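You operate a simulated robot arm through the tools that you are given. There is no shell and no other tool. Be economical: measure what you need, move in short steps, check, and stop when the job is done.

You run a simulated two-armed robot. Do the job below in one go: nothing can be reset, and whatever is moved stays where it is left.

Task
Pick up the cover carton with one hand, pass it to the other hand and put it on the niche of the store counter. Set down upright: cover carton.

Only the result counts: the job must be done as asked and must still hold three seconds after the hand-in. Knocking over, shifting, dropping, spilling or breaking anything else fails it. A push-on lid holds only when it is set on centred and level and pressed home; a screw cap is set on level and turned clockwise until tight.

Robot
Two 7-joint arms with two-finger parallel grippers on one trunk, on a base that drives. Base frame: it is fixed to the floor where the robot stands at the start and does not move with it; the origin is under the middle of the robot, x ahead of it, y to its left, z up; the surface under the hand at the start is at about z = 860. Units: mm, degrees, N and s.
The left shoulder is at the start at [70, 163, 1120], the right one opposite. With the tool pointing down near the work surface each hand reaches from about 400 to 880 mm from the robot's upright axis, wherever it stands, measured 20 degrees to its own side. Places, roughly: niche of the store counter [600, 0, 400]. Payload 3.43 kg a hand.
Tool frame (each hand has its own): the origin (TCP) lies between the finger pads and is the grasp point; the fingertips stand 34 mm ahead of it; z points along the fingers, y is the line along which they close. The gripper opens to 128 mm. The fingers are 24 mm wide and 12 mm thick; the gripper's body (48 by 130 mm) begins 96 mm behind the TCP.
Orientation is that of the tool frame in the base frame, as [roll, pitch, yaw] about the fixed x, y, z axes, in that order (R = Rz(yaw) Ry(pitch) Rx(roll)). With the fingers straight down and closing along the base's y, the tool's x points along the base's -x, its y along +y and its z along -z.

Tools
- The arms move only by the tool play_rows. It takes "left_targets", "right_targets" or both (then of equal length, played together; a hand with none holds still); each is a list that holds one entry, the list of rows, each a list of 6 numbers: the shift along the tool's x, y, z in mm, then the turn, a rotation vector about the tool's x, y, z in degrees. In form: [[[dx, dy, dz, rx, ry, rz], ...]]. A call has 1 to 20 rows; each row shifts and turns the commanded pose from where the row before left it, along the tool's axes as they then stand. "left_gripper" and "right_gripper" are, for a hand that has rows, the gripper command, from -1 (fully open) to 1 (shut), values between in proportion, set as the call begins (left out, the last holds). A row lasts 0.2 s, in which the tool goes at most 50 mm and 8.6 degrees; a call with a longer step from one row to the next is refused whole, and so is a gripper value outside its range. A pose out of reach is approached as far as the arm can. The call stops where the force on the tool passes 40 N (or 10 N more than at its start, if that is more) or the arm is blocked; 0.2 s more then pass. Each finger travels about 153 mm/s and halts on what it meets, pressing with about 28 N; the grip force reading is that of the motor and also rises with nothing between the fingers. The clock runs only during rows and for 0.2 s after the last one: add rows that do not move to give the fingers time. The reply holds the time, the measured pose of the TCP, the force on the tool along the base axes, the opening and the grip force, in the units named above and with some noise, with the torque about the TCP (base axes, N m) and any sound that the robot's microphone picked up, and new pictures: "views" is both (left out), scene, wrist or none (wrist: the cameras of the hands that moved).
- Cameras (640 x 400 px; columns grow to the right, rows downward): "scene" is now at [130.8, 6.9, 1338.6]; the picture's right is [-0.05, -1.00, 0.00], its down [-0.70, 0.03, -0.72] and it looks along [0.72, -0.04, -0.70] (base axes); focal length 214 px, centre (320, 200). "left" rides on the left gripper at [76, 11, -160] in its tool frame; the picture's right is [-0.15, 0.99, 0.00], its down [-0.88, -0.13, -0.46] and it looks along [-0.45, -0.07, 0.89] (tool axes); focal length 234 px, centre (320, 200). "right" rides on the right gripper at [76, -11, -160] in its tool frame; the picture's right is [0.15, 0.99, 0.00], its down [-0.88, 0.13, -0.46] and it looks along [-0.45, 0.07, 0.89] (tool axes); focal length 234 px, centre (320, 200). There is no depth. A picture from a camera that has moved, and an enlarged one, comes with that camera's place and axes in the base frame and with its lens. The place of the scene camera against the robot may be out by one fixed shift of up to 12 mm in any direction.
- slide_trunk(by): slides the trunk up (or, below 0, down) by that many mm; the arms and the scene camera ride with it, the base frame stays. It gives what a move gives, with no picture.
- roll_base(legs): drives the robot by 1 to 6 legs, each [ahead, left, turn to the left] in mm, mm and degrees, along the robot's own axes; the way and the turn of a leg run together, so that a leg with both is an arc; at most 1500 mm and 180 degrees a leg. The arms and the cameras ride along, it lands a little off, and it stops where it bumps. It gives what a move gives, and a new picture of the scene camera.
- pan_tilt(pan, tilt): turns the head with the scene camera to pan (to the left, within 86 degrees either way) and tilt (down, from -29 to 69), counted from straight ahead of the robot. It gives what a move gives, and a new picture of the scene camera.
- zoom(camera, box): a new picture of the part [left, top, right, bottom] of that camera's present view, enlarged. No time passes.
- close_job(): hands the job in; it is judged then, once.

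Go step by step. Nothing tells you exact positions but the pictures and the camera data: compare them with the known pose of the tool, close in by small moves and look again before you grip or let go. The budget is 120 turns and 260 pictures, counting those below and the enlarged ones. Unless the task says otherwise, let go and move clear before handing in, and close with one line.

The tools are called after "Request:" as name(argument=value, ...) on one line, values as JSON. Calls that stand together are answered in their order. play_rows: Moves the arms, as the interface text tells. Its arguments: {"type":"object","properties":{"left_targets":{"type":"array","items":{"type":"array","items":{"type":"array","items":{"type":"number"}}}},"left_gripper":{"type":"number"},"right_targets":{"type":"array","items":{"type":"array","items":{"type":"array","items":{"type":"number"}}}},"right_gripper":{"type":"number"},"views":{"type":"string","enum":["both","scene","wrist","none"]}},"required":[]} The other tools are called the same way: slide_trunk (by) slides the trunk up or down; roll_base (legs) drives the base; pan_tilt (pan, tilt) turns the head that bears the scene camera; zoom (camera, box) takes an enlarged picture of a part of a camera's view; close_job () hands the job in.

At the start:

```text
time: 0.0
left_tool_pos: [476.1, 213.2, 1183.5]
left_ee_rot: [179.9, 0.0, 180.0]
left_contact_force: [0.5, 0.5, 0.3]
left_moment: [-0.03, -0.01, -0.03]
left_opening: 127.9
left_grip_force: 0.1
right_tool_pos: [548.4, -246.5, 1160.0]
right_ee_rot: [180.0, -0.1, 180.0]
right_contact_force: [0.0, -0.4, -0.4]
right_moment: [-0.02, 0.05, 0.03]
right_opening: 128.0
right_grip_force: 0.1
trunk travel left (down, up): [-600.0, 340.0]
robot x, y, heading: [0.3, -3.1, 0.1]
head pan, tilt: [-2.8, 44.1]
```

scene: 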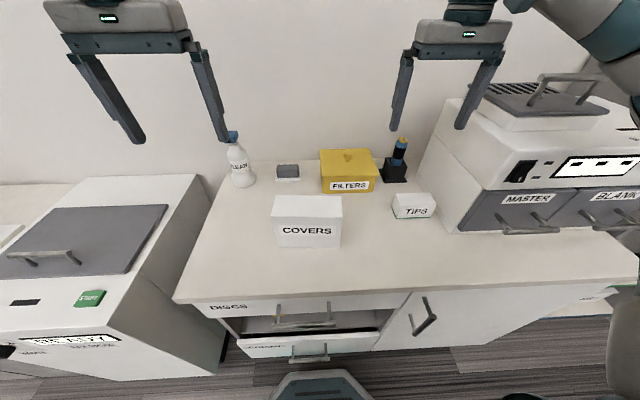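
right: 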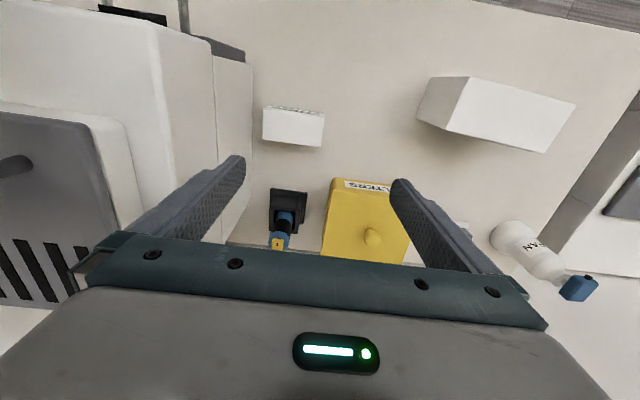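
left: 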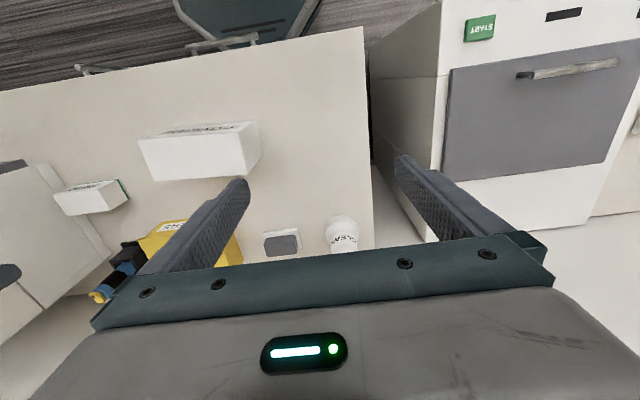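

I see the COVERS carton on the counter top and a dark opening under the counter's front. I'll look closer at both.

Request:
zoom(camera="scene", box=[180, 270, 460, 400])

Request:
zoom(camera="scene", box=[220, 130, 460, 270])

```text
2.29 times, centred on (320, 335) of scene
camera zoom: at [130.8, 6.9, 1338.6], right [-0.05, -1.0, 0.0], down [-0.7, 0.03, -0.72], along [0.72, -0.04, -0.7], focal length 490 px, centre (320, -109)
```

zoom: 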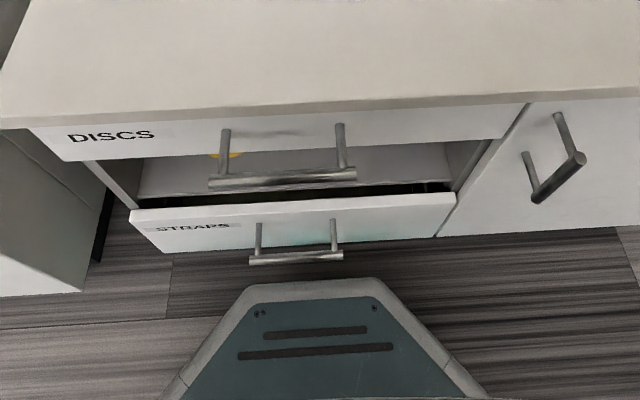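

```text
2.67 times, centred on (340, 200) of scene
camera zoom: at [130.8, 6.9, 1338.6], right [-0.05, -1.0, 0.0], down [-0.7, 0.03, -0.72], along [0.72, -0.04, -0.7], focal length 572 px, centre (267, 200)
```

zoom: 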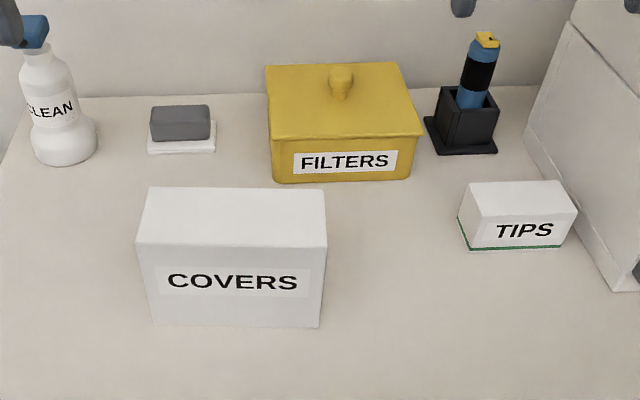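

COVERS is about 165 wide (y −65..102), 70 deep (x 450..520) and 117 high. The niche is between the DISCS and STRAPS drawers, so I'll back off and lower the trunk to look into it before committing.

Request:
roll_base(legs=[[-550, 0, 0]])

Request:
slide_trunk(by=-600)

Request:
pan_tilt(pan=0, tilt=20)

```text
time: 3.0
left_tool_pos: [-47.1, 211.4, 1185.0]
left_ee_rot: [-179.9, 0.3, 179.7]
left_contact_force: [-0.3, 0.7, 0.5]
left_moment: [0.03, -0.06, 0.02]
left_opening: 128.1
left_grip_force: 0.1
right_tool_pos: [24.7, -247.6, 1161.5]
right_ee_rot: [179.9, 0.2, 179.8]
right_contact_force: [-0.6, -0.4, -0.1]
right_moment: [0.01, -0.05, 0.01]
right_opening: 128.3
right_grip_force: 0.1
trunk travel left (down, up): [-600.0, 340.0]
robot x, y, heading: [-516.7, -5.7, -0.4]
head pan, tilt: [-2.8, 44.1]
stopped in leg 1: the robot was blocked; the commanded pose is now the measured one
camera scene: at [-393.1, 7.4, 1339.1], right [-0.05, -1.0, 0.0], down [-0.69, 0.04, -0.72], along [0.72, -0.04, -0.69], focal length 214 px, centre (320, 200)
```

scene: 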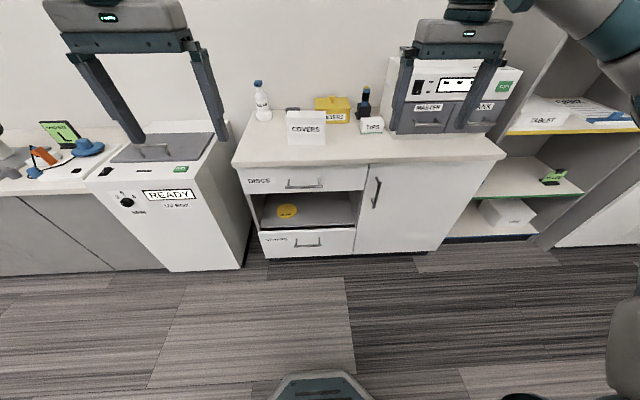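

```text
refused: -600 is not a number from -400 to 400
```

```text
time: 3.9
left_tool_pos: [-44.0, 212.0, 1184.4]
left_ee_rot: [-180.0, 0.1, 179.8]
left_contact_force: [-0.5, -0.5, 0.6]
left_moment: [0.04, 0.0, -0.05]
left_opening: 128.0
left_grip_force: 0.1
right_tool_pos: [26.6, -247.4, 1159.3]
right_ee_rot: [-179.9, 0.1, 179.9]
right_contact_force: [-0.1, 0.1, 0.4]
right_moment: [0.01, -0.02, 0.0]
right_opening: 127.9
right_grip_force: 0.0
trunk travel left (down, up): [-600.0, 340.0]
robot x, y, heading: [-520.9, 2.1, -0.2]
head pan, tilt: [0.0, 20.0]
camera scene: at [-378.8, 11.3, 1376.0], right [0.0, -1.0, 0.0], down [-0.34, 0.0, -0.94], along [0.94, 0.0, -0.34], focal length 214 px, centre (320, 200)
```

scene: 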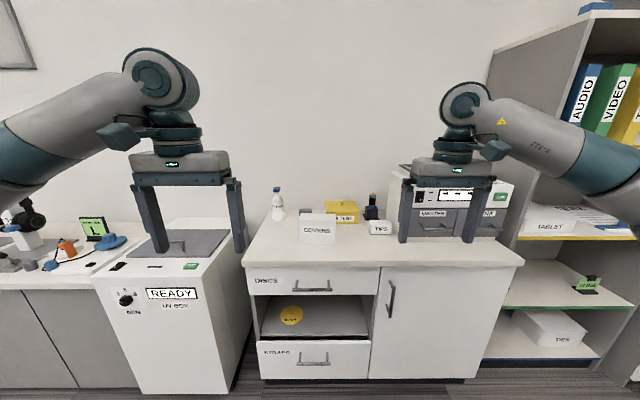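

The robot touched something behind it at x≈−520. The niche shows a yellow round label on its back or floor, so I'll lower the trunk and look straight in.

Request:
slide_trunk(by=-400)

Request:
pan_tilt(pan=0, tilt=20)

Request:
zoom(camera="scene", box=[220, 160, 400, 300])

```text
time: 7.7
left_tool_pos: [-44.1, 211.9, 784.2]
left_ee_rot: [179.9, 0.0, 179.8]
left_contact_force: [-0.1, -0.3, 0.2]
left_moment: [-0.05, -0.02, 0.02]
left_opening: 127.9
left_grip_force: 0.1
right_tool_pos: [27.2, -247.3, 759.8]
right_ee_rot: [180.0, 0.0, 179.8]
right_contact_force: [-0.5, -0.5, -0.9]
right_moment: [0.01, -0.02, 0.01]
right_opening: 127.7
right_grip_force: 0.0
trunk travel left (down, up): [-200.0, 740.0]
robot x, y, heading: [-518.6, 0.6, 0.1]
head pan, tilt: [0.0, 20.0]
```

```text
time: 8.3
left_tool_pos: [-43.8, 212.2, 783.7]
left_ee_rot: [-179.9, 0.0, 179.8]
left_contact_force: [-0.7, -0.7, 0.3]
left_moment: [0.01, -0.03, 0.01]
left_opening: 127.8
left_grip_force: 0.1
right_tool_pos: [27.0, -247.8, 759.6]
right_ee_rot: [-179.9, -0.1, 179.8]
right_contact_force: [0.0, -0.2, 0.0]
right_moment: [0.01, 0.0, -0.02]
right_opening: 127.9
right_grip_force: 0.1
trunk travel left (down, up): [-200.0, 740.0]
robot x, y, heading: [-522.1, -0.9, -0.3]
head pan, tilt: [0.0, 20.0]
camera scene: at [-378.7, 11.3, 976.0], right [0.0, -1.0, 0.0], down [-0.34, 0.0, -0.94], along [0.94, 0.0, -0.34], focal length 214 px, centre (320, 200)
```

scene: 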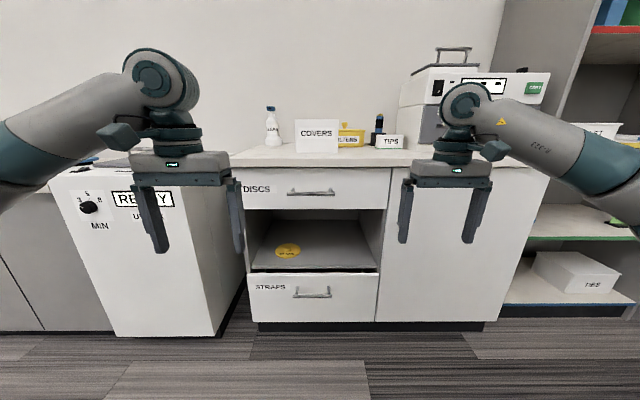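

```text
2.86 times, centred on (310, 230) of scene
camera zoom: at [-378.7, 11.3, 976.0], right [0.0, -1.0, 0.0], down [-0.34, 0.0, -0.94], along [0.94, 0.0, -0.34], focal length 613 px, centre (349, 114)
```

zoom: 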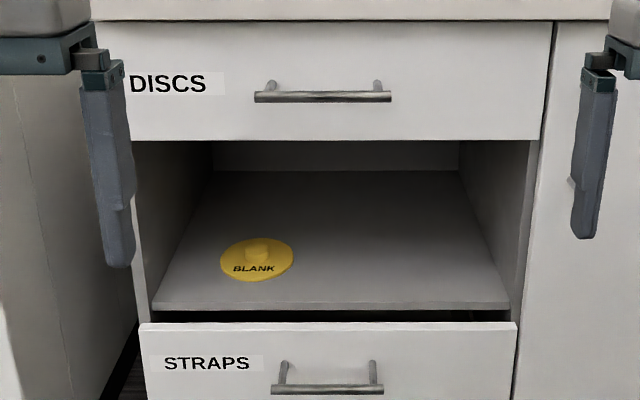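

The niche is wide: y about −218..295, floor z≈425, ceiling ≈683, x 340..785. A yellow BLANK disc lies inside at about (447, 157), so I'll place the carton on the right side at about y −75.

The left hand will pick the carton and the right hand will place it. First I raise the trunk and drive back.

Request:
slide_trunk(by=400)

Request:
roll_base(legs=[[520, 0, 0.2]])

Request:
pan_tilt(pan=0, tilt=44)

Request:
play_rows(left_targets=[[[0, 0, 0, 0, 0, -8.2], [0, 0, 0, 0, 0, -8.2], [0, 0, 0, 0, 0, -8.2], [0, 0, 0, 0, 0, -8.2], [0, 0, 0, 0, 0, -8.2], [0, 0, 0, 0, 0, -8.2], [0, 0, 0, 0, 0, -8.2], [0, 0, 0, 0, 0, -8.2], [0, 0, 0, 0, 0, -8.2], [0, 0, 0, 0, 0, -8.2], [0, 0, 0, 0, 0, -8], [0, 0, 0, 0, 0, 0]]], left_gripper=-1)

```text
time: 12.2
left_tool_pos: [-44.2, 212.0, 1183.8]
left_ee_rot: [-180.0, -0.1, 179.8]
left_contact_force: [0.2, -0.1, 1.4]
left_moment: [0.01, 0.03, -0.01]
left_opening: 128.2
left_grip_force: 0.0
right_tool_pos: [27.3, -246.9, 1160.7]
right_ee_rot: [-179.9, 0.0, 179.8]
right_contact_force: [0.5, 0.1, 0.2]
right_moment: [0.0, 0.0, -0.01]
right_opening: 128.3
right_grip_force: 0.0
trunk travel left (down, up): [-600.0, 340.0]
robot x, y, heading: [-522.1, -0.2, -0.1]
head pan, tilt: [0.0, 20.0]
```

```text
time: 15.2
left_tool_pos: [467.8, 221.4, 1184.2]
left_ee_rot: [-180.0, -0.1, -179.4]
left_contact_force: [-0.1, 0.2, -0.2]
left_moment: [-0.02, 0.03, -0.03]
left_opening: 127.9
left_grip_force: 0.0
right_tool_pos: [546.4, -238.6, 1159.2]
right_ee_rot: [180.0, 0.0, -179.4]
right_contact_force: [0.7, -0.1, -0.2]
right_moment: [0.02, 0.04, -0.02]
right_opening: 128.0
right_grip_force: 0.1
trunk travel left (down, up): [-600.0, 340.0]
robot x, y, heading: [-1.1, 4.5, 0.6]
head pan, tilt: [0.0, 20.0]
camera scene: at [137.2, 15.4, 1376.1], right [0.01, -1.0, 0.0], down [-0.34, 0.0, -0.94], along [0.94, 0.01, -0.34], focal length 214 px, centre (320, 200)
```

scene: 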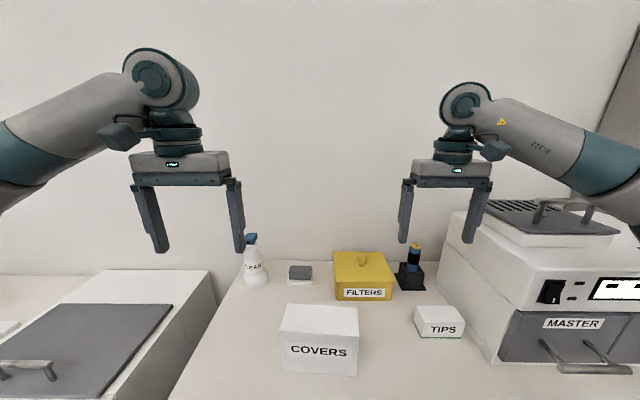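

```text
time: 16.0
left_tool_pos: [469.1, 220.9, 1185.6]
left_ee_rot: [179.9, 0.0, -179.4]
left_contact_force: [-0.5, 0.1, -0.1]
left_moment: [0.02, -0.02, 0.01]
left_opening: 127.9
left_grip_force: 0.1
right_tool_pos: [545.1, -237.8, 1160.3]
right_ee_rot: [-180.0, 0.1, -179.4]
right_contact_force: [0.2, 0.4, 0.2]
right_moment: [0.01, -0.03, -0.01]
right_opening: 127.9
right_grip_force: 0.0
trunk travel left (down, up): [-600.0, 340.0]
robot x, y, heading: [-5.6, 3.0, 0.6]
head pan, tilt: [0.0, 44.0]
camera scene: at [125.8, 15.2, 1338.9], right [0.01, -1.0, 0.0], down [-0.69, -0.01, -0.72], along [0.72, 0.01, -0.69], focal length 214 px, centre (320, 200)
```

scene: 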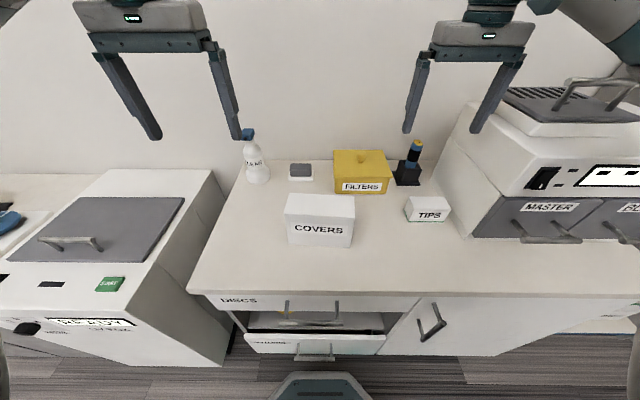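

```text
time: 18.6
left_tool_pos: [468.1, 220.8, 1184.2]
left_ee_rot: [-180.0, 0.0, -89.2]
left_contact_force: [0.1, -0.3, 0.0]
left_moment: [0.01, 0.01, -0.01]
left_opening: 128.2
left_grip_force: 0.2
right_tool_pos: [547.2, -237.1, 1159.8]
right_ee_rot: [-179.9, 0.0, -179.3]
right_contact_force: [-0.1, 0.1, 0.9]
right_moment: [0.0, 0.01, -0.01]
right_opening: 127.9
right_grip_force: 0.0
trunk travel left (down, up): [-600.0, 340.0]
robot x, y, heading: [-6.8, 1.4, 0.5]
head pan, tilt: [0.0, 44.0]
camera scene: at [126.1, 15.2, 1338.8], right [0.01, -1.0, 0.0], down [-0.69, -0.01, -0.72], along [0.72, 0.01, -0.69], focal length 214 px, centre (320, 200)
camera left: at [457.4, 144.5, 1344.7], right [-0.99, 0.13, 0.0], down [0.12, 0.88, 0.46], along [0.06, 0.45, -0.89], focal length 234 px, centre (320, 200)
```

scene: 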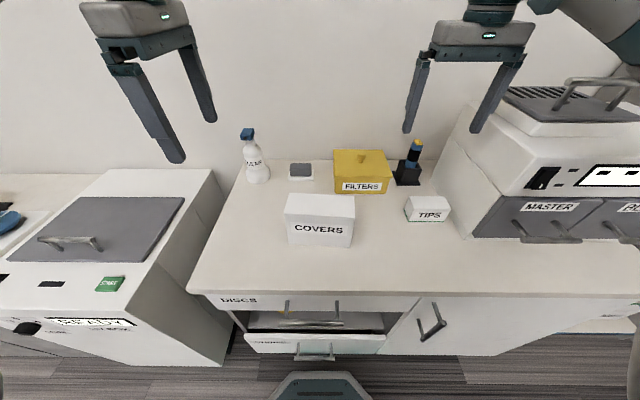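
left: 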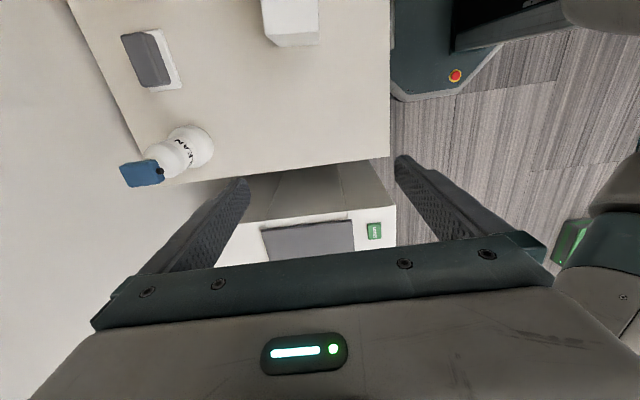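

The hand is turned with the fingers closing along x. I'll measure the carton more exactly from the new view.

Request:
zoom(camera="scene", box=[260, 170, 380, 260])

```text
4.44 times, centred on (320, 215) of scene
camera zoom: at [126.1, 15.2, 1338.8], right [0.01, -1.0, 0.0], down [-0.69, -0.01, -0.72], along [0.72, 0.01, -0.69], focal length 953 px, centre (320, 133)
```

zoom: 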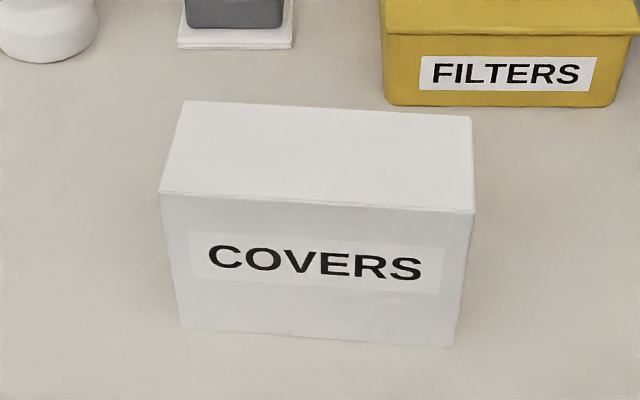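

The carton centre is about (487, 20), yawed −4°, with its top at z≈978. I'll move the left hand over its left half, just above it, and look.

Request:
play_rows(left_targets=[[[41.5, -5, 0, 0, 0, 0], [41.5, -5, 0, 0, 0, 0], [41.5, -5, 0, 0, 0, 0], [41.5, -6, 0, 0, 0, 0], [0, 0, 0, 0, 0, 4.2], [0, 0, 38, 0, 0, 0], [0, 0, 38, 0, 0, 0], [0, 0, 38, 0, 0, 0], [0, 0, 38, 0, 0, 0], [0, 0, 0, 0, 0, 0]]])

```text
time: 20.8
left_tool_pos: [490.4, 55.1, 1032.0]
left_ee_rot: [-179.8, -0.2, -93.5]
left_contact_force: [0.8, 0.2, 0.0]
left_moment: [-0.03, -0.02, -0.03]
left_opening: 128.0
left_grip_force: 0.0
right_tool_pos: [544.9, -238.1, 1161.1]
right_ee_rot: [-179.9, 0.1, -179.4]
right_contact_force: [0.0, 0.0, -0.7]
right_moment: [-0.01, -0.01, 0.0]
right_opening: 128.1
right_grip_force: 0.0
trunk travel left (down, up): [-600.0, 340.0]
robot x, y, heading: [-3.0, 5.9, 0.4]
head pan, tilt: [0.0, 44.0]
camera scene: at [125.8, 15.2, 1338.8], right [0.01, -1.0, 0.0], down [-0.69, -0.01, -0.72], along [0.72, 0.01, -0.69], focal length 214 px, centre (320, 200)
camera left: at [474.6, -21.4, 1193.1], right [-0.98, 0.21, 0.0], down [0.19, 0.87, 0.45], along [0.1, 0.44, -0.89], focal length 234 px, centre (320, 200)
```

scene: 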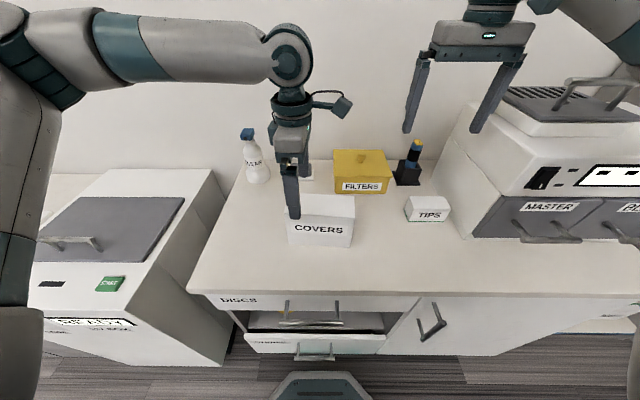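
left: 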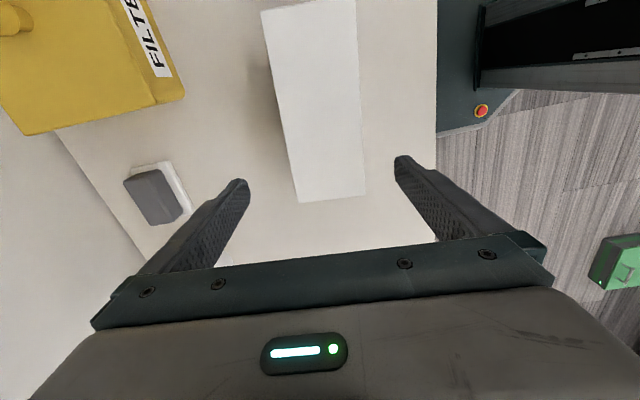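

The hand sits over the carton's left half with the fingers straddling it. I'll check the wrist view for the exact end position.

Request:
zoom(camera="left", box=[220, 0, 440, 240])

```text
1.67 times, centred on (330, 120) of left
camera zoom: at [474.6, -21.4, 1193.1], right [-0.98, 0.21, 0.0], down [0.19, 0.87, 0.45], along [0.1, 0.44, -0.89], focal length 390 px, centre (303, 333)
```

zoom: 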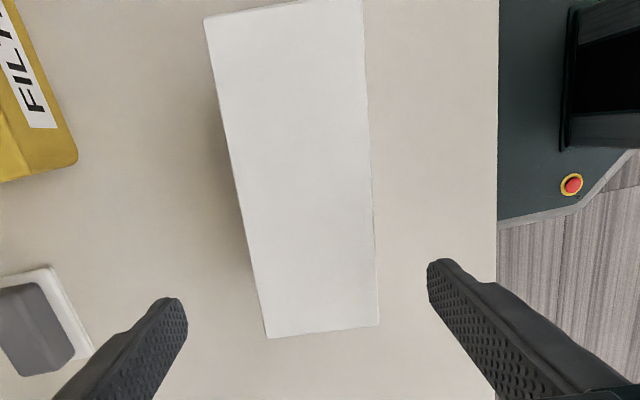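

From the wrist view the carton centre is nearer (480, 5) at yaw −5°. I'll correct, descend, then grip.

Request:
play_rows(left_targets=[[[15.4, 6, 0, 0, 0, 1.5], [0, 0, 25, 0, 0, 0], [0, 0, 25, 0, 0, 0], [0, 0, 25, 0, 0, 0], [0, 0, 0, 0, 0, 0]]])

Request:
play_rows(left_targets=[[[0, 0, 0, 0, 0, 0], [0, 0, 0, 0, 0, 0], [0, 0, 0, 0, 0, 0], [0, 0, 0, 0, 0, 0]]], left_gripper=1)

```text
time: 22.0
left_tool_pos: [485.2, 40.5, 958.3]
left_ee_rot: [-179.9, -0.1, -95.1]
left_contact_force: [-0.1, -0.1, 0.1]
left_moment: [-0.02, 0.02, 0.02]
left_opening: 128.0
left_grip_force: 0.1
right_tool_pos: [546.1, -237.7, 1159.9]
right_ee_rot: [180.0, 0.0, -179.4]
right_contact_force: [1.1, -0.2, 1.1]
right_moment: [-0.02, -0.02, 0.01]
right_opening: 128.1
right_grip_force: 0.1
trunk travel left (down, up): [-600.0, 340.0]
robot x, y, heading: [-9.3, 4.6, 0.5]
head pan, tilt: [0.0, 44.0]
camera scene: at [126.0, 15.5, 1338.8], right [0.01, -1.0, 0.0], down [-0.69, -0.01, -0.72], along [0.72, 0.01, -0.69], focal length 214 px, centre (320, 200)
camera left: at [467.3, -33.6, 1119.1], right [-0.97, 0.23, 0.0], down [0.21, 0.87, 0.45], along [0.11, 0.44, -0.89], focal length 234 px, centre (320, 200)
```

scene: 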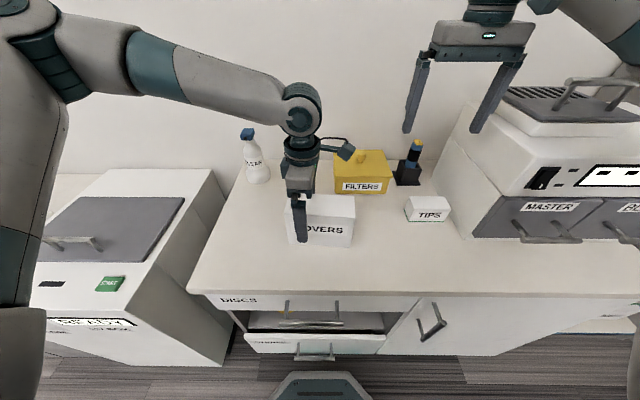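
left: 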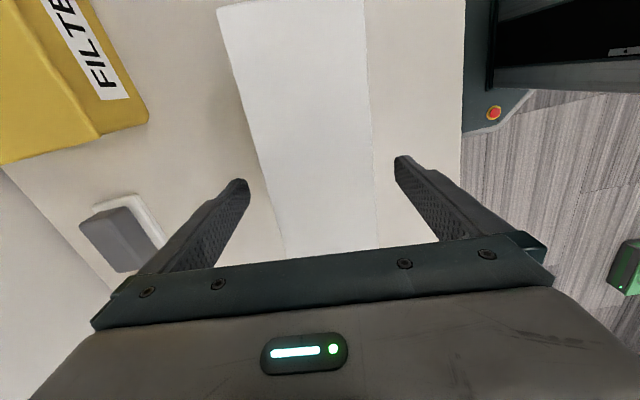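

```text
time: 23.0
left_tool_pos: [485.3, 40.9, 958.3]
left_ee_rot: [179.9, -0.1, -95.2]
left_contact_force: [0.4, 0.2, 0.7]
left_moment: [0.14, 0.12, 0.02]
left_opening: 69.5
left_grip_force: 28.5
right_tool_pos: [546.4, -238.2, 1160.6]
right_ee_rot: [179.9, 0.0, -179.4]
right_contact_force: [-0.2, 0.0, -0.1]
right_moment: [-0.01, 0.0, 0.01]
right_opening: 128.2
right_grip_force: 0.1
trunk travel left (down, up): [-600.0, 340.0]
robot x, y, heading: [-4.2, 3.9, 0.4]
head pan, tilt: [0.0, 44.0]
camera scene: at [126.1, 15.1, 1338.8], right [0.01, -1.0, 0.0], down [-0.69, -0.01, -0.72], along [0.72, 0.01, -0.69], focal length 214 px, centre (320, 200)
camera left: at [467.4, -34.1, 1119.2], right [-0.97, 0.23, 0.0], down [0.21, 0.87, 0.46], along [0.11, 0.44, -0.89], focal length 234 px, centre (320, 200)
```

scene: 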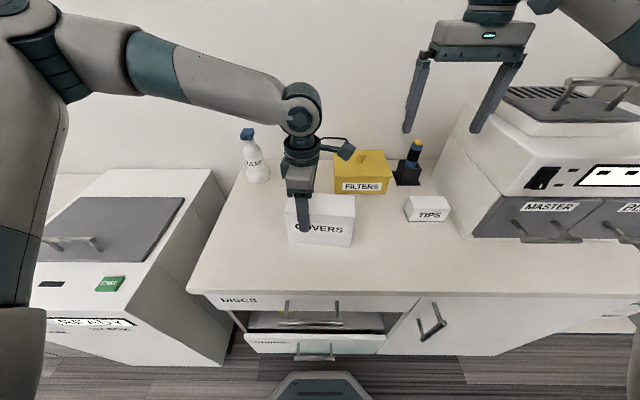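
left: 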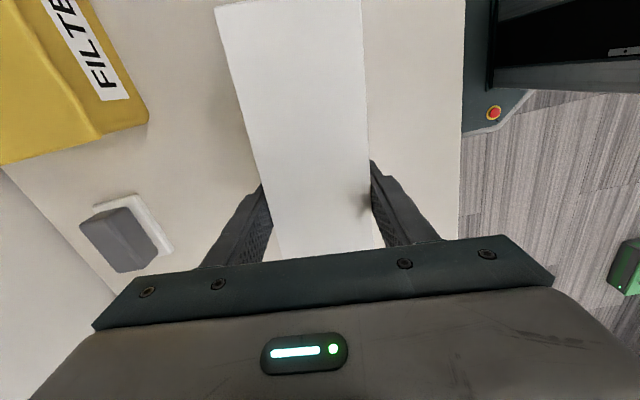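

It is gripped with a 69.5 mm opening. I'll lift it a little and check the weight.

Request:
play_rows(left_targets=[[[0, 0, -10, 0, 0, 0], [0, 0, -15, 0, 0, 0], [0, 0, -20, 0, 0, 0], [0, 0, -20, 0, 0, 0], [0, 0, 0, 0, 0, 0]]])

```text
time: 24.2
left_tool_pos: [480.8, 38.9, 1024.8]
left_ee_rot: [-179.9, 0.0, -95.1]
left_contact_force: [-0.5, -0.5, -3.5]
left_moment: [0.09, -0.02, 0.0]
left_opening: 69.6
left_grip_force: 27.3
right_tool_pos: [546.5, -237.4, 1159.2]
right_ee_rot: [180.0, -0.1, -179.4]
right_contact_force: [0.9, -0.7, 0.4]
right_moment: [0.02, 0.02, -0.03]
right_opening: 128.2
right_grip_force: 0.0
trunk travel left (down, up): [-600.0, 340.0]
robot x, y, heading: [-3.8, 3.3, 0.8]
head pan, tilt: [0.0, 44.0]
camera scene: at [126.7, 15.2, 1338.7], right [0.01, -1.0, 0.0], down [-0.7, -0.01, -0.72], along [0.72, 0.01, -0.7], focal length 214 px, centre (320, 200)
camera left: at [464.2, -35.3, 1184.4], right [-0.97, 0.23, 0.0], down [0.21, 0.87, 0.46], along [0.11, 0.44, -0.89], focal length 234 px, centre (320, 200)
```

scene: 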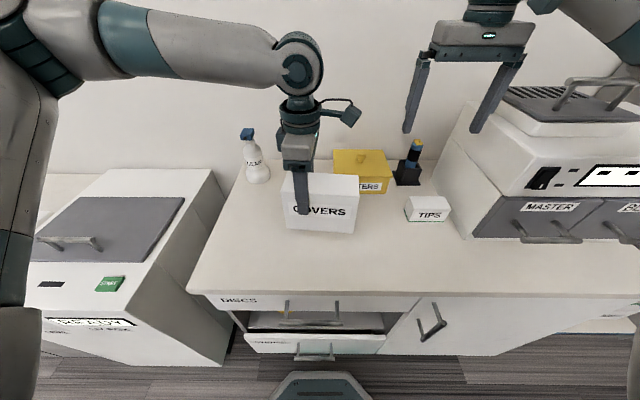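
left: 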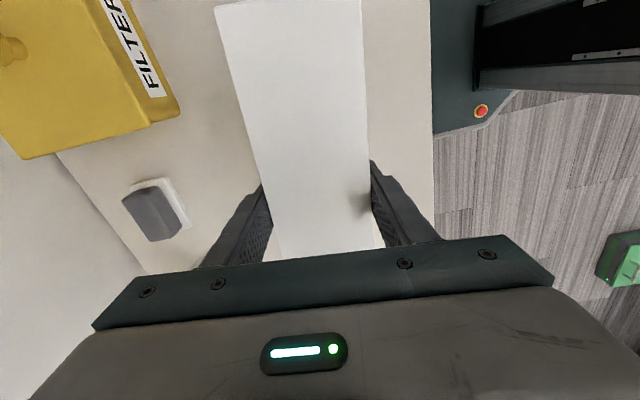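

It's light at about 0.36 kg and firmly held. I'll lift a bit more and back off from the counter.

Request:
play_rows(left_targets=[[[0, 0, -25, 0, 0, 0], [0, 0, -25, 0, 0, 0], [0, 0, -10, 0, 0, 0], [0, 0, 0, 0, 0, 0]]], views="none")

Request:
roll_base(legs=[[-470, 0, -0.5]])

Request:
play_rows(left_targets=[[[0, 0, 0, 0, 0, 8.5], [0, 0, 0, 0, 0, 8.5], [0, 0, 0, 0, 0, 8.5], [0, 0, 0, 0, 0, 8.5], [0, 0, 0, 0, 0, 8.5], [0, 0, 0, 0, 0, 8.5], [0, 0, 0, 0, 0, 8.5], [0, 0, 0, 0, 0, 8.5], [0, 0, 0, 0, 0, 8.5], [0, 0, 0, 0, 0, 8.5], [0, 0, 0, 0, 0, 0], [0, 0, 0, 0, 0, 0]]])

```text
time: 25.2
left_tool_pos: [481.7, 40.1, 1084.0]
left_ee_rot: [180.0, 0.0, -95.2]
left_contact_force: [-0.7, 2.0, -2.2]
left_moment: [0.1, 0.02, 0.01]
left_opening: 69.8
left_grip_force: 28.4
right_tool_pos: [546.3, -238.2, 1159.5]
right_ee_rot: [179.9, 0.0, -179.3]
right_contact_force: [-0.5, -0.2, -0.5]
right_moment: [0.01, -0.01, -0.01]
right_opening: 127.8
right_grip_force: 0.0
trunk travel left (down, up): [-600.0, 340.0]
robot x, y, heading: [-2.2, 4.7, 0.6]
head pan, tilt: [0.0, 44.0]
```

```text
time: 28.1
left_tool_pos: [4.0, 34.7, 1083.0]
left_ee_rot: [-179.9, -0.1, -95.3]
left_contact_force: [-0.1, 0.4, -2.9]
left_moment: [0.09, -0.05, 0.01]
left_opening: 69.8
left_grip_force: 28.3
right_tool_pos: [66.7, -244.4, 1159.6]
right_ee_rot: [180.0, 0.0, -179.7]
right_contact_force: [1.0, 0.3, 0.1]
right_moment: [-0.01, -0.04, 0.01]
right_opening: 128.0
right_grip_force: 0.1
trunk travel left (down, up): [-600.0, 340.0]
robot x, y, heading: [-483.4, -1.9, 0.3]
head pan, tilt: [0.0, 44.0]
camera scene: at [-351.8, 10.4, 1338.7], right [0.01, -1.0, 0.0], down [-0.69, 0.0, -0.72], along [0.72, 0.0, -0.69], focal length 214 px, centre (320, 200)
```

scene: 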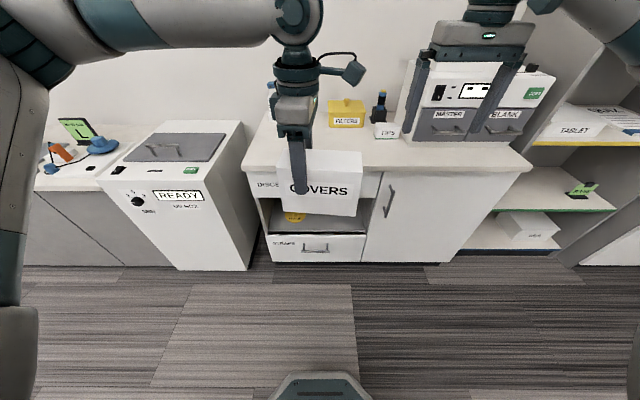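

```text
time: 30.7
left_tool_pos: [4.3, 34.0, 1082.7]
left_ee_rot: [180.0, 0.0, 179.4]
left_contact_force: [0.8, 1.1, -3.3]
left_moment: [-0.01, -0.07, -0.02]
left_opening: 69.8
left_grip_force: 27.7
right_tool_pos: [66.8, -244.5, 1160.2]
right_ee_rot: [-179.9, 0.0, -179.7]
right_contact_force: [0.6, -0.7, 0.7]
right_moment: [0.02, 0.0, 0.01]
right_opening: 127.9
right_grip_force: 0.0
trunk travel left (down, up): [-600.0, 340.0]
robot x, y, heading: [-485.9, 1.5, 0.5]
head pan, tilt: [0.0, 44.0]
camera scene: at [-351.8, 10.5, 1338.8], right [0.01, -1.0, 0.0], down [-0.69, 0.0, -0.72], along [0.72, 0.0, -0.69], focal length 214 px, centre (320, 200)
camera left: at [-71.1, 45.7, 1243.4], right [0.15, 0.99, 0.0], down [0.88, -0.14, 0.46], along [0.45, -0.07, -0.89], focal length 234 px, centre (320, 200)
```

scene: 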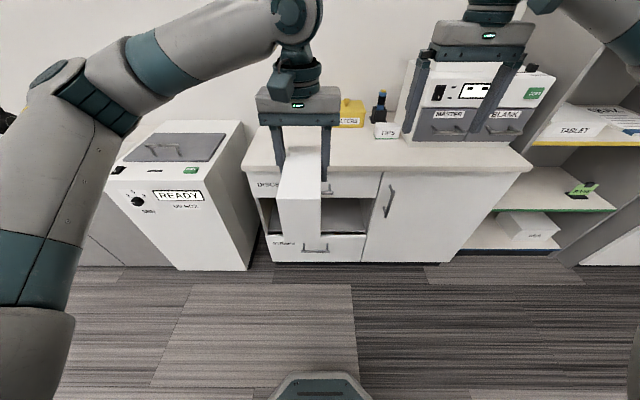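
left: 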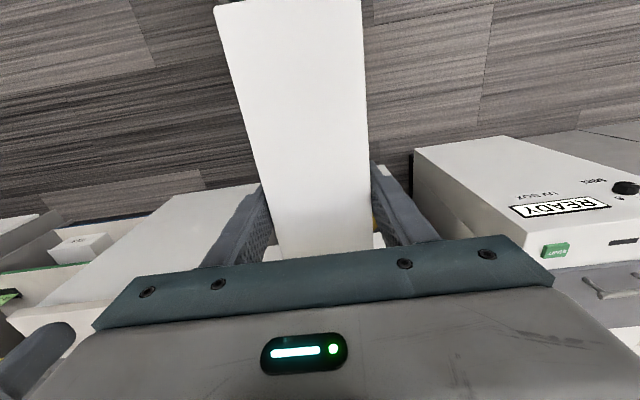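

The carton now runs along x. I'll present it farther ahead with the left hand while the right hand goes low and tilts to point forward, 30° below horizontal.

Request:
play_rows(left_targets=[[[-23, -5.5, 10, 0, 0, 0], [-23, -5.5, 10, 0, 0, 0], [-23, -5.5, 10, 0, 0, 0], [-23, -5.5, 10, 0, 0, 0], [-23, -5.5, 10, 0, 0, 0], [-23, -5.5, 10, 0, 0, 0], [-23, -5.5, 10, 0, 0, 0], [-23, -5.5, 10, 0, 0, 0], [-23, -5.5, 10, 0, 0, 0], [-23, -5.5, 8, 0, 0, 0], [0, 0, 0, 0, 0, 0], [0, 0, 0, 0, 0, 0], [0, 0, 0, 0, 0, 0], [0, 0, 0, 0, 0, 0], [0, 0, 0, 0, 0, 0]]], right_targets=[[[0, 0, 38, 0, 0, 0], [0, 0, 38, 0, 0, 0], [0, 0, 38, 0, 0, 0], [0, 0, 38, 0, 0, 0], [0, 0, 38, 0, 0, 0], [0, 0, 35, 0, 0, 0], [0, 0, 0, 0, -7.5, 0], [0, 0, 0, 0, -7.5, 0], [0, 0, 0, 0, -7.5, 0], [0, 0, 0, 0, -7.5, 0], [0, 0, 0, 0, -7.5, 0], [0, 0, 0, 0, -7.5, 0], [0, 0, 0, 0, -7.5, 0], [0, 0, 0, 0, -7.5, 0], [0, 0, 0, 0, 0, 0]]], right_gripper=-1)

```text
time: 33.9
left_tool_pos: [234.2, -22.3, 985.2]
left_ee_rot: [180.0, 0.0, 179.6]
left_contact_force: [-0.7, 0.6, -3.5]
left_moment: [-0.03, -0.15, -0.02]
left_opening: 69.7
left_grip_force: 28.1
right_tool_pos: [97.4, -244.6, 929.3]
right_ee_rot: [179.8, 60.2, -179.8]
right_contact_force: [0.1, 0.1, -0.3]
right_moment: [-0.01, 0.04, -0.01]
right_opening: 128.0
right_grip_force: 0.0
right hand out of reach, approached as far as the arm can: row 13, 14
trunk travel left (down, up): [-600.0, 340.0]
robot x, y, heading: [-481.9, -0.6, 0.3]
head pan, tilt: [0.0, 44.0]
camera scene: at [-351.5, 10.7, 1338.7], right [0.01, -1.0, 0.0], down [-0.7, 0.0, -0.72], along [0.72, 0.0, -0.7], focal length 214 px, centre (320, 200)
camera right: at [-79.6, -256.4, 944.3], right [-0.08, 0.99, -0.13], down [0.04, 0.13, 0.99], along [1.0, 0.07, -0.05], focal length 234 px, centre (320, 200)
camera left: at [158.0, -11.4, 1145.7], right [0.15, 0.99, 0.0], down [0.88, -0.14, 0.46], along [0.45, -0.07, -0.89], focal length 234 px, centre (320, 200)
```

scene: 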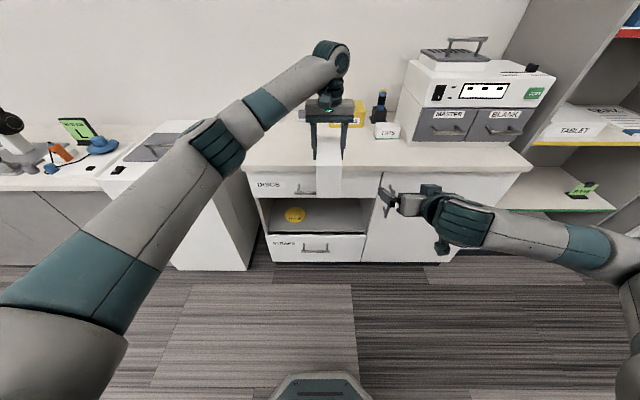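
right: 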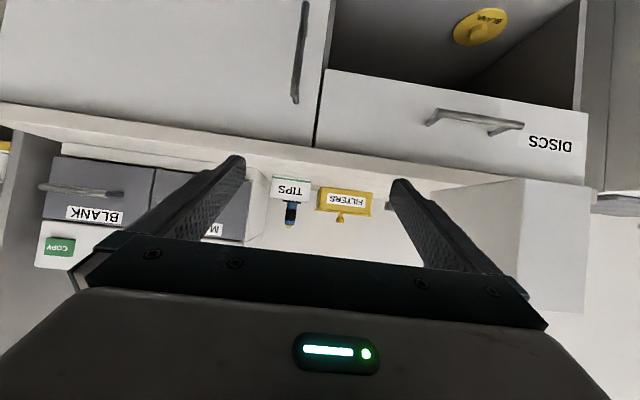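
left: 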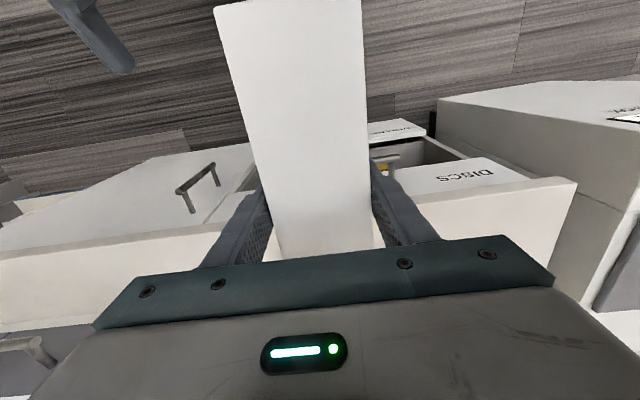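

The right hand is tilted at a pose close to its inner reach limit. I'll push the carton 25 mm farther out and slide the right hand sideways behind the carton's near end.

Request:
play_rows(left_targets=[[[-13, 0, 0, 0, 0, 0], [-12, 0, 0, 0, 0, 0], [0, 0, 0, 0, 0, 0], [0, 0, 0, 0, 0, 0], [0, 0, 0, 0, 0, 0], [0, 0, 0, 0, 0, 0], [0, 0, 0, 0, 0, 0]]], right_targets=[[[0, 0, 0, 0, 0, 0], [0, 0, 0, 0, 0, 0], [0, 40, 0, 0, 0, 0], [0, 40, 0, 0, 0, 0], [0, 40, 0, 0, 0, 0], [0, 30, 0, 0, 0, 0], [0, 0, 0, 0, 0, 0]]])

```text
time: 35.5
left_tool_pos: [258.6, -24.5, 985.9]
left_ee_rot: [-180.0, 0.0, 179.6]
left_contact_force: [0.6, -0.2, -2.8]
left_moment: [0.0, -0.11, -0.01]
left_opening: 69.7
left_grip_force: 28.4
right_tool_pos: [95.7, -92.4, 925.9]
right_ee_rot: [179.8, 60.0, -179.7]
right_contact_force: [0.3, -0.3, -0.2]
right_moment: [0.0, 0.0, 0.01]
right_opening: 128.3
right_grip_force: 0.0
trunk travel left (down, up): [-600.0, 340.0]
robot x, y, heading: [-484.6, -3.5, 0.1]
head pan, tilt: [0.0, 44.0]
camera scene: at [-351.9, 9.5, 1338.8], right [0.01, -1.0, 0.0], down [-0.69, 0.0, -0.72], along [0.72, 0.0, -0.69], focal length 214 px, centre (320, 200)
camera right: at [-80.9, -104.9, 941.7], right [-0.08, 0.99, -0.13], down [0.04, 0.13, 0.99], along [1.0, 0.07, -0.05], focal length 234 px, centre (320, 200)
camera left: at [182.3, -13.0, 1145.9], right [0.15, 0.99, 0.0], down [0.88, -0.14, 0.46], along [0.45, -0.07, -0.89], focal length 234 px, centre (320, 200)
```

scene: 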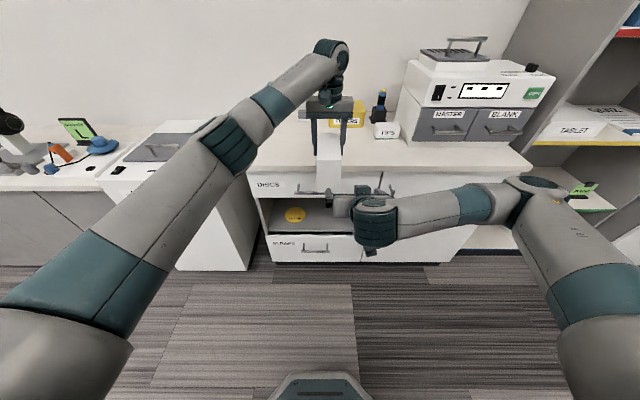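
right: 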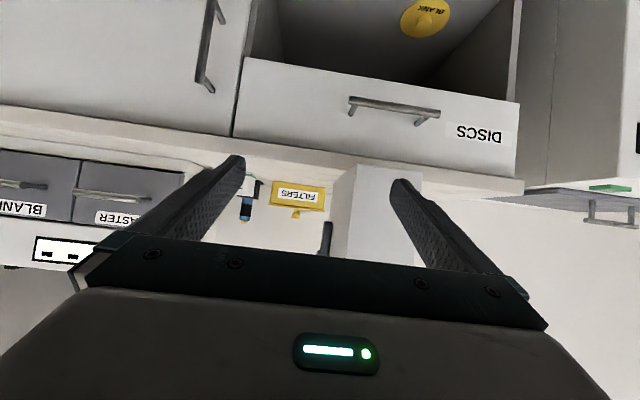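
left: 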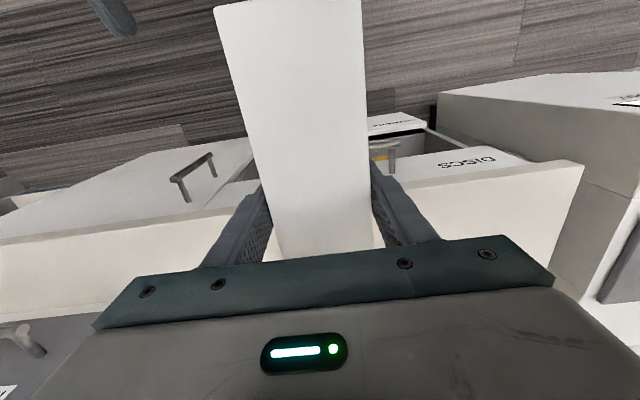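

The carton's near face is centred at about y −26, as expected. I'll centre the right hand on it and raise it slightly.

Request:
play_rows(right_targets=[[[0, 34, 0, 0, 0, 0], [0, 34, 0, 0, 0, 0], [-6.9, 0, -4, 0, 0, 0], [0, 0, 0, 0, 0, 0]]])

```text
time: 36.5
left_tool_pos: [258.5, -22.9, 985.9]
left_ee_rot: [-179.9, 0.0, 179.6]
left_contact_force: [-0.2, -0.1, -3.8]
left_moment: [-0.02, -0.09, 0.01]
left_opening: 69.7
left_grip_force: 28.3
right_tool_pos: [94.4, -24.3, 935.9]
right_ee_rot: [-180.0, 60.0, -179.7]
right_contact_force: [0.8, 0.3, -0.5]
right_moment: [0.0, -0.03, -0.02]
right_opening: 128.0
right_grip_force: 0.0
trunk travel left (down, up): [-600.0, 340.0]
robot x, y, heading: [-485.4, -0.8, 0.1]
head pan, tilt: [0.0, 44.0]
camera scene: at [-351.4, 10.9, 1338.7], right [0.01, -1.0, 0.0], down [-0.7, 0.0, -0.72], along [0.72, 0.0, -0.7], focal length 214 px, centre (320, 200)
camera right: at [-82.0, -36.3, 951.8], right [-0.08, 0.99, -0.13], down [0.04, 0.13, 0.99], along [1.0, 0.07, -0.05], focal length 234 px, centre (320, 200)
```

scene: 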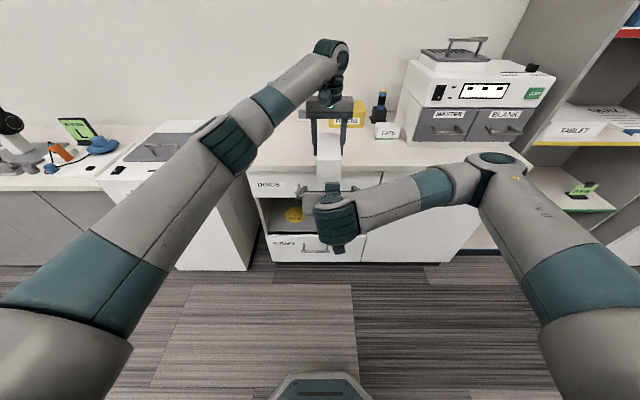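
right: 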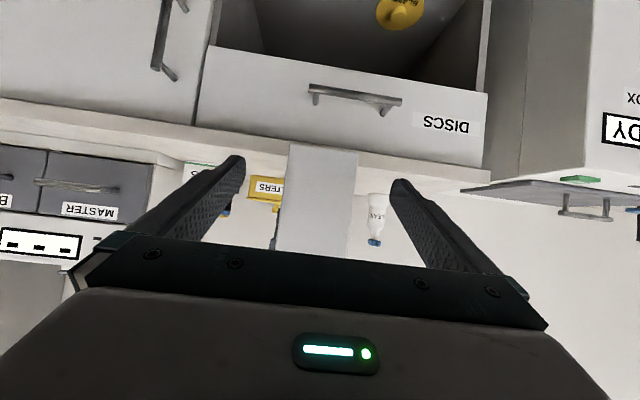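

The carton is centred between the right fingers. I'll advance 98 mm straight along x.

Request:
play_rows(right_targets=[[[-9.8, 0, 17, 0, 0, 0], [-9.8, 0, 17, 0, 0, 0], [-9.8, 0, 17, 0, 0, 0], [-9.8, 0, 17, 0, 0, 0], [-9.8, 0, 17, 0, 0, 0], [0, 0, 0, 0, 0, 0]]])

Request:
zoom(camera="scene", box=[260, 80, 420, 260])

```text
time: 37.9
left_tool_pos: [257.4, -22.9, 985.2]
left_ee_rot: [-180.0, -0.1, 179.7]
left_contact_force: [0.4, 1.0, -3.0]
left_moment: [0.0, -0.1, -0.02]
left_opening: 69.6
left_grip_force: 28.2
right_tool_pos: [192.6, -24.3, 939.4]
right_ee_rot: [-180.0, 60.0, -179.7]
right_contact_force: [-0.2, 0.2, 0.5]
right_moment: [0.01, -0.05, 0.02]
right_opening: 128.0
right_grip_force: 0.1
trunk travel left (down, up): [-600.0, 340.0]
robot x, y, heading: [-482.0, 0.4, 0.2]
head pan, tilt: [0.0, 44.0]
camera scene: at [-351.8, 10.5, 1338.8], right [0.01, -1.0, 0.0], down [-0.69, 0.0, -0.72], along [0.72, 0.0, -0.69], focal length 214 px, centre (320, 200)
camera right: at [16.3, -36.2, 954.1], right [-0.08, 0.99, -0.13], down [0.04, 0.13, 0.99], along [1.0, 0.07, -0.05], focal length 234 px, centre (320, 200)
```

scene: 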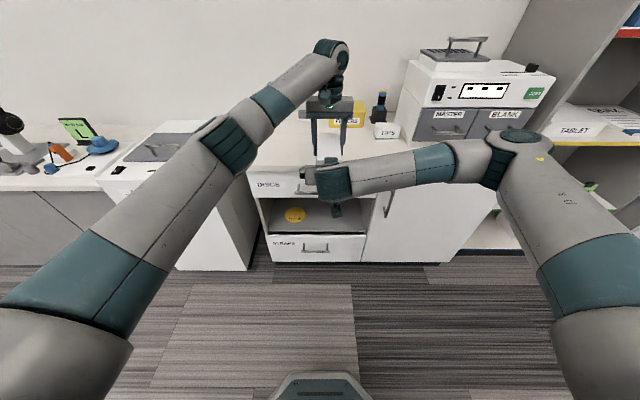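
right: 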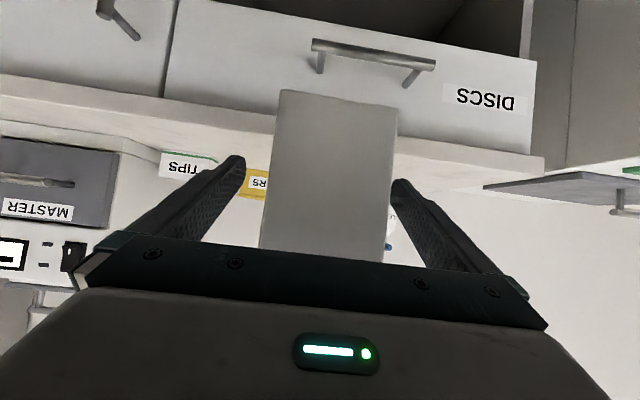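

```text
2.22 times, centred on (340, 170) of scene
camera zoom: at [-351.8, 10.5, 1338.8], right [0.01, -1.0, 0.0], down [-0.69, 0.0, -0.72], along [0.72, 0.0, -0.69], focal length 477 px, centre (276, 267)
```

zoom: 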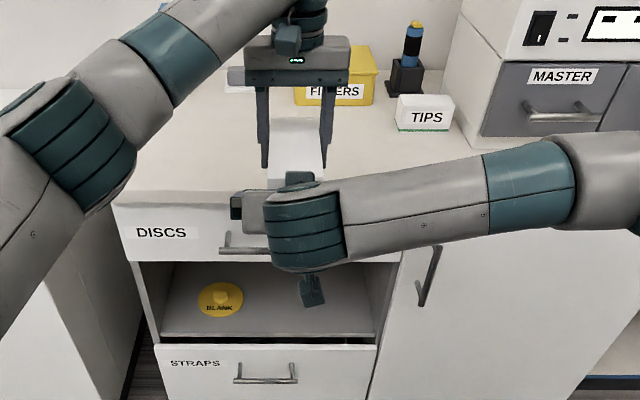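

The right fingers straddle the carton with about 70 mm of overlap. I'll close the right gripper.

Request:
play_rows(right_targets=[[[0, 0, 0, 0, 0, 0], [0, 0, 0, 0, 0, 0], [0, 0, 0, 0, 0, 0], [0, 0, 0, 0, 0, 0], [0, 0, 0, 0, 0, 0]]], right_gripper=1)

```text
time: 39.1
left_tool_pos: [260.1, -23.9, 985.5]
left_ee_rot: [-179.9, -0.1, 179.6]
left_contact_force: [5.1, -10.5, -3.6]
left_moment: [0.48, 0.06, 1.67]
left_opening: 70.0
left_grip_force: 28.4
right_tool_pos: [192.1, -23.3, 937.8]
right_ee_rot: [179.9, 60.0, -179.7]
right_contact_force: [-5.7, 10.4, 1.1]
right_moment: [-0.95, -0.43, -1.01]
right_opening: 70.1
right_grip_force: 28.5
trunk travel left (down, up): [-600.0, 340.0]
robot x, y, heading: [-485.9, 0.5, 0.2]
head pan, tilt: [0.0, 44.0]
camera scene: at [-351.6, 10.5, 1338.7], right [0.01, -1.0, 0.0], down [-0.7, 0.0, -0.72], along [0.72, 0.0, -0.7], focal length 214 px, centre (320, 200)
camera right: at [15.9, -35.8, 954.1], right [-0.08, 0.99, -0.13], down [0.04, 0.13, 0.99], along [1.0, 0.07, -0.05], focal length 234 px, centre (320, 200)
```

scene: 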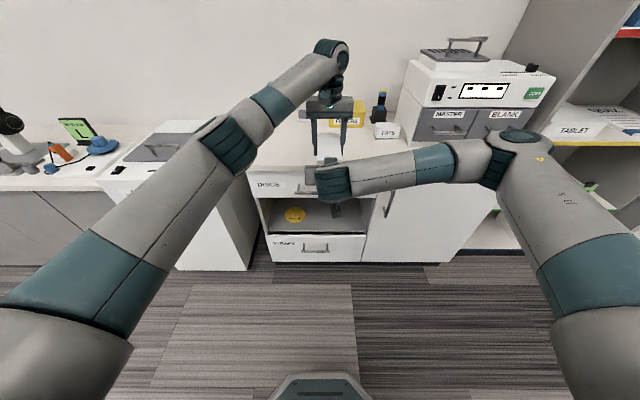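
right: 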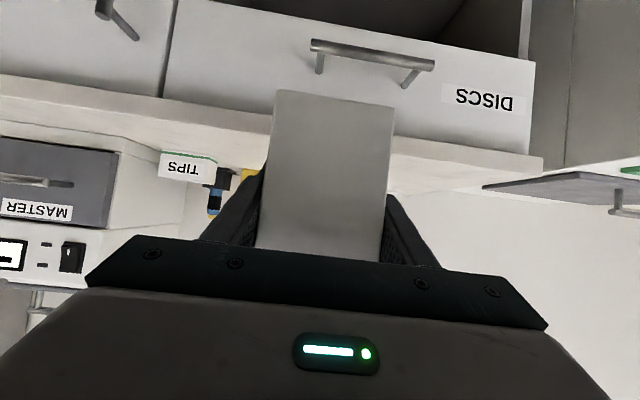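

Both hands hold the carton. Now I'll open the left hand and, once it is open, raise it clear.

Request:
play_rows(left_targets=[[[0, 0, 0, 0, 0, 0], [0, 0, 0, 0, 0, 0], [0, 0, 0, 0, 0, 0], [0, 0, 0, 0, 0, 0]]], left_gripper=-1)

```text
time: 40.1
left_tool_pos: [258.0, -24.1, 984.8]
left_ee_rot: [179.9, 0.0, 179.6]
left_contact_force: [-0.9, -0.4, -0.4]
left_moment: [-0.01, 0.01, -0.01]
left_opening: 128.1
left_grip_force: 0.0
right_tool_pos: [192.6, -24.0, 938.0]
right_ee_rot: [179.8, 60.0, -179.8]
right_contact_force: [0.5, -0.6, 0.8]
right_moment: [0.01, 0.08, 0.01]
right_opening: 69.9
right_grip_force: 28.2
trunk travel left (down, up): [-600.0, 340.0]
robot x, y, heading: [-479.7, 0.1, 0.7]
head pan, tilt: [0.0, 44.0]
camera scene: at [-351.6, 10.5, 1338.7], right [0.01, -1.0, 0.0], down [-0.7, 0.0, -0.72], along [0.72, 0.0, -0.7], focal length 214 px, centre (320, 200)
camera left: at [182.6, -12.0, 1145.8], right [0.15, 0.99, 0.0], down [0.88, -0.14, 0.46], along [0.45, -0.07, -0.89], focal length 234 px, centre (320, 200)
```

scene: 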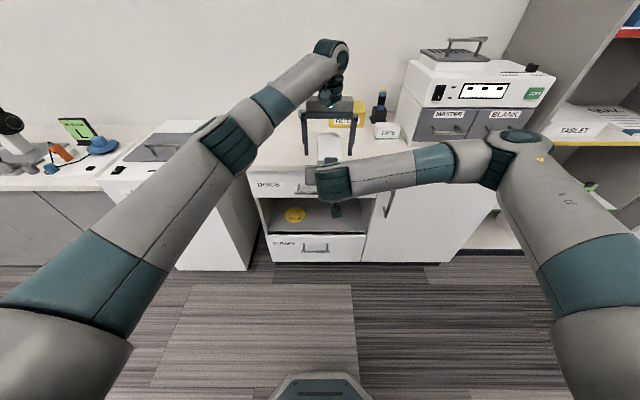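
left: 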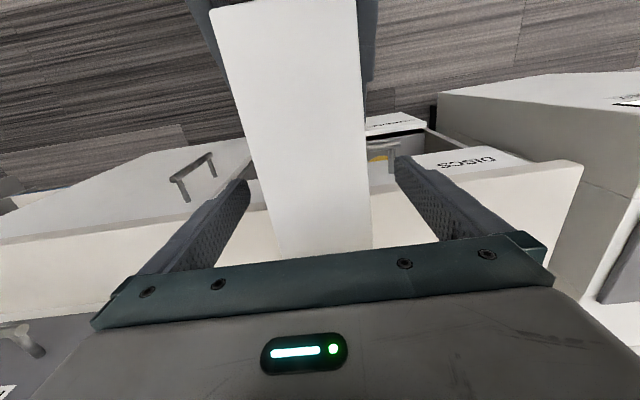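

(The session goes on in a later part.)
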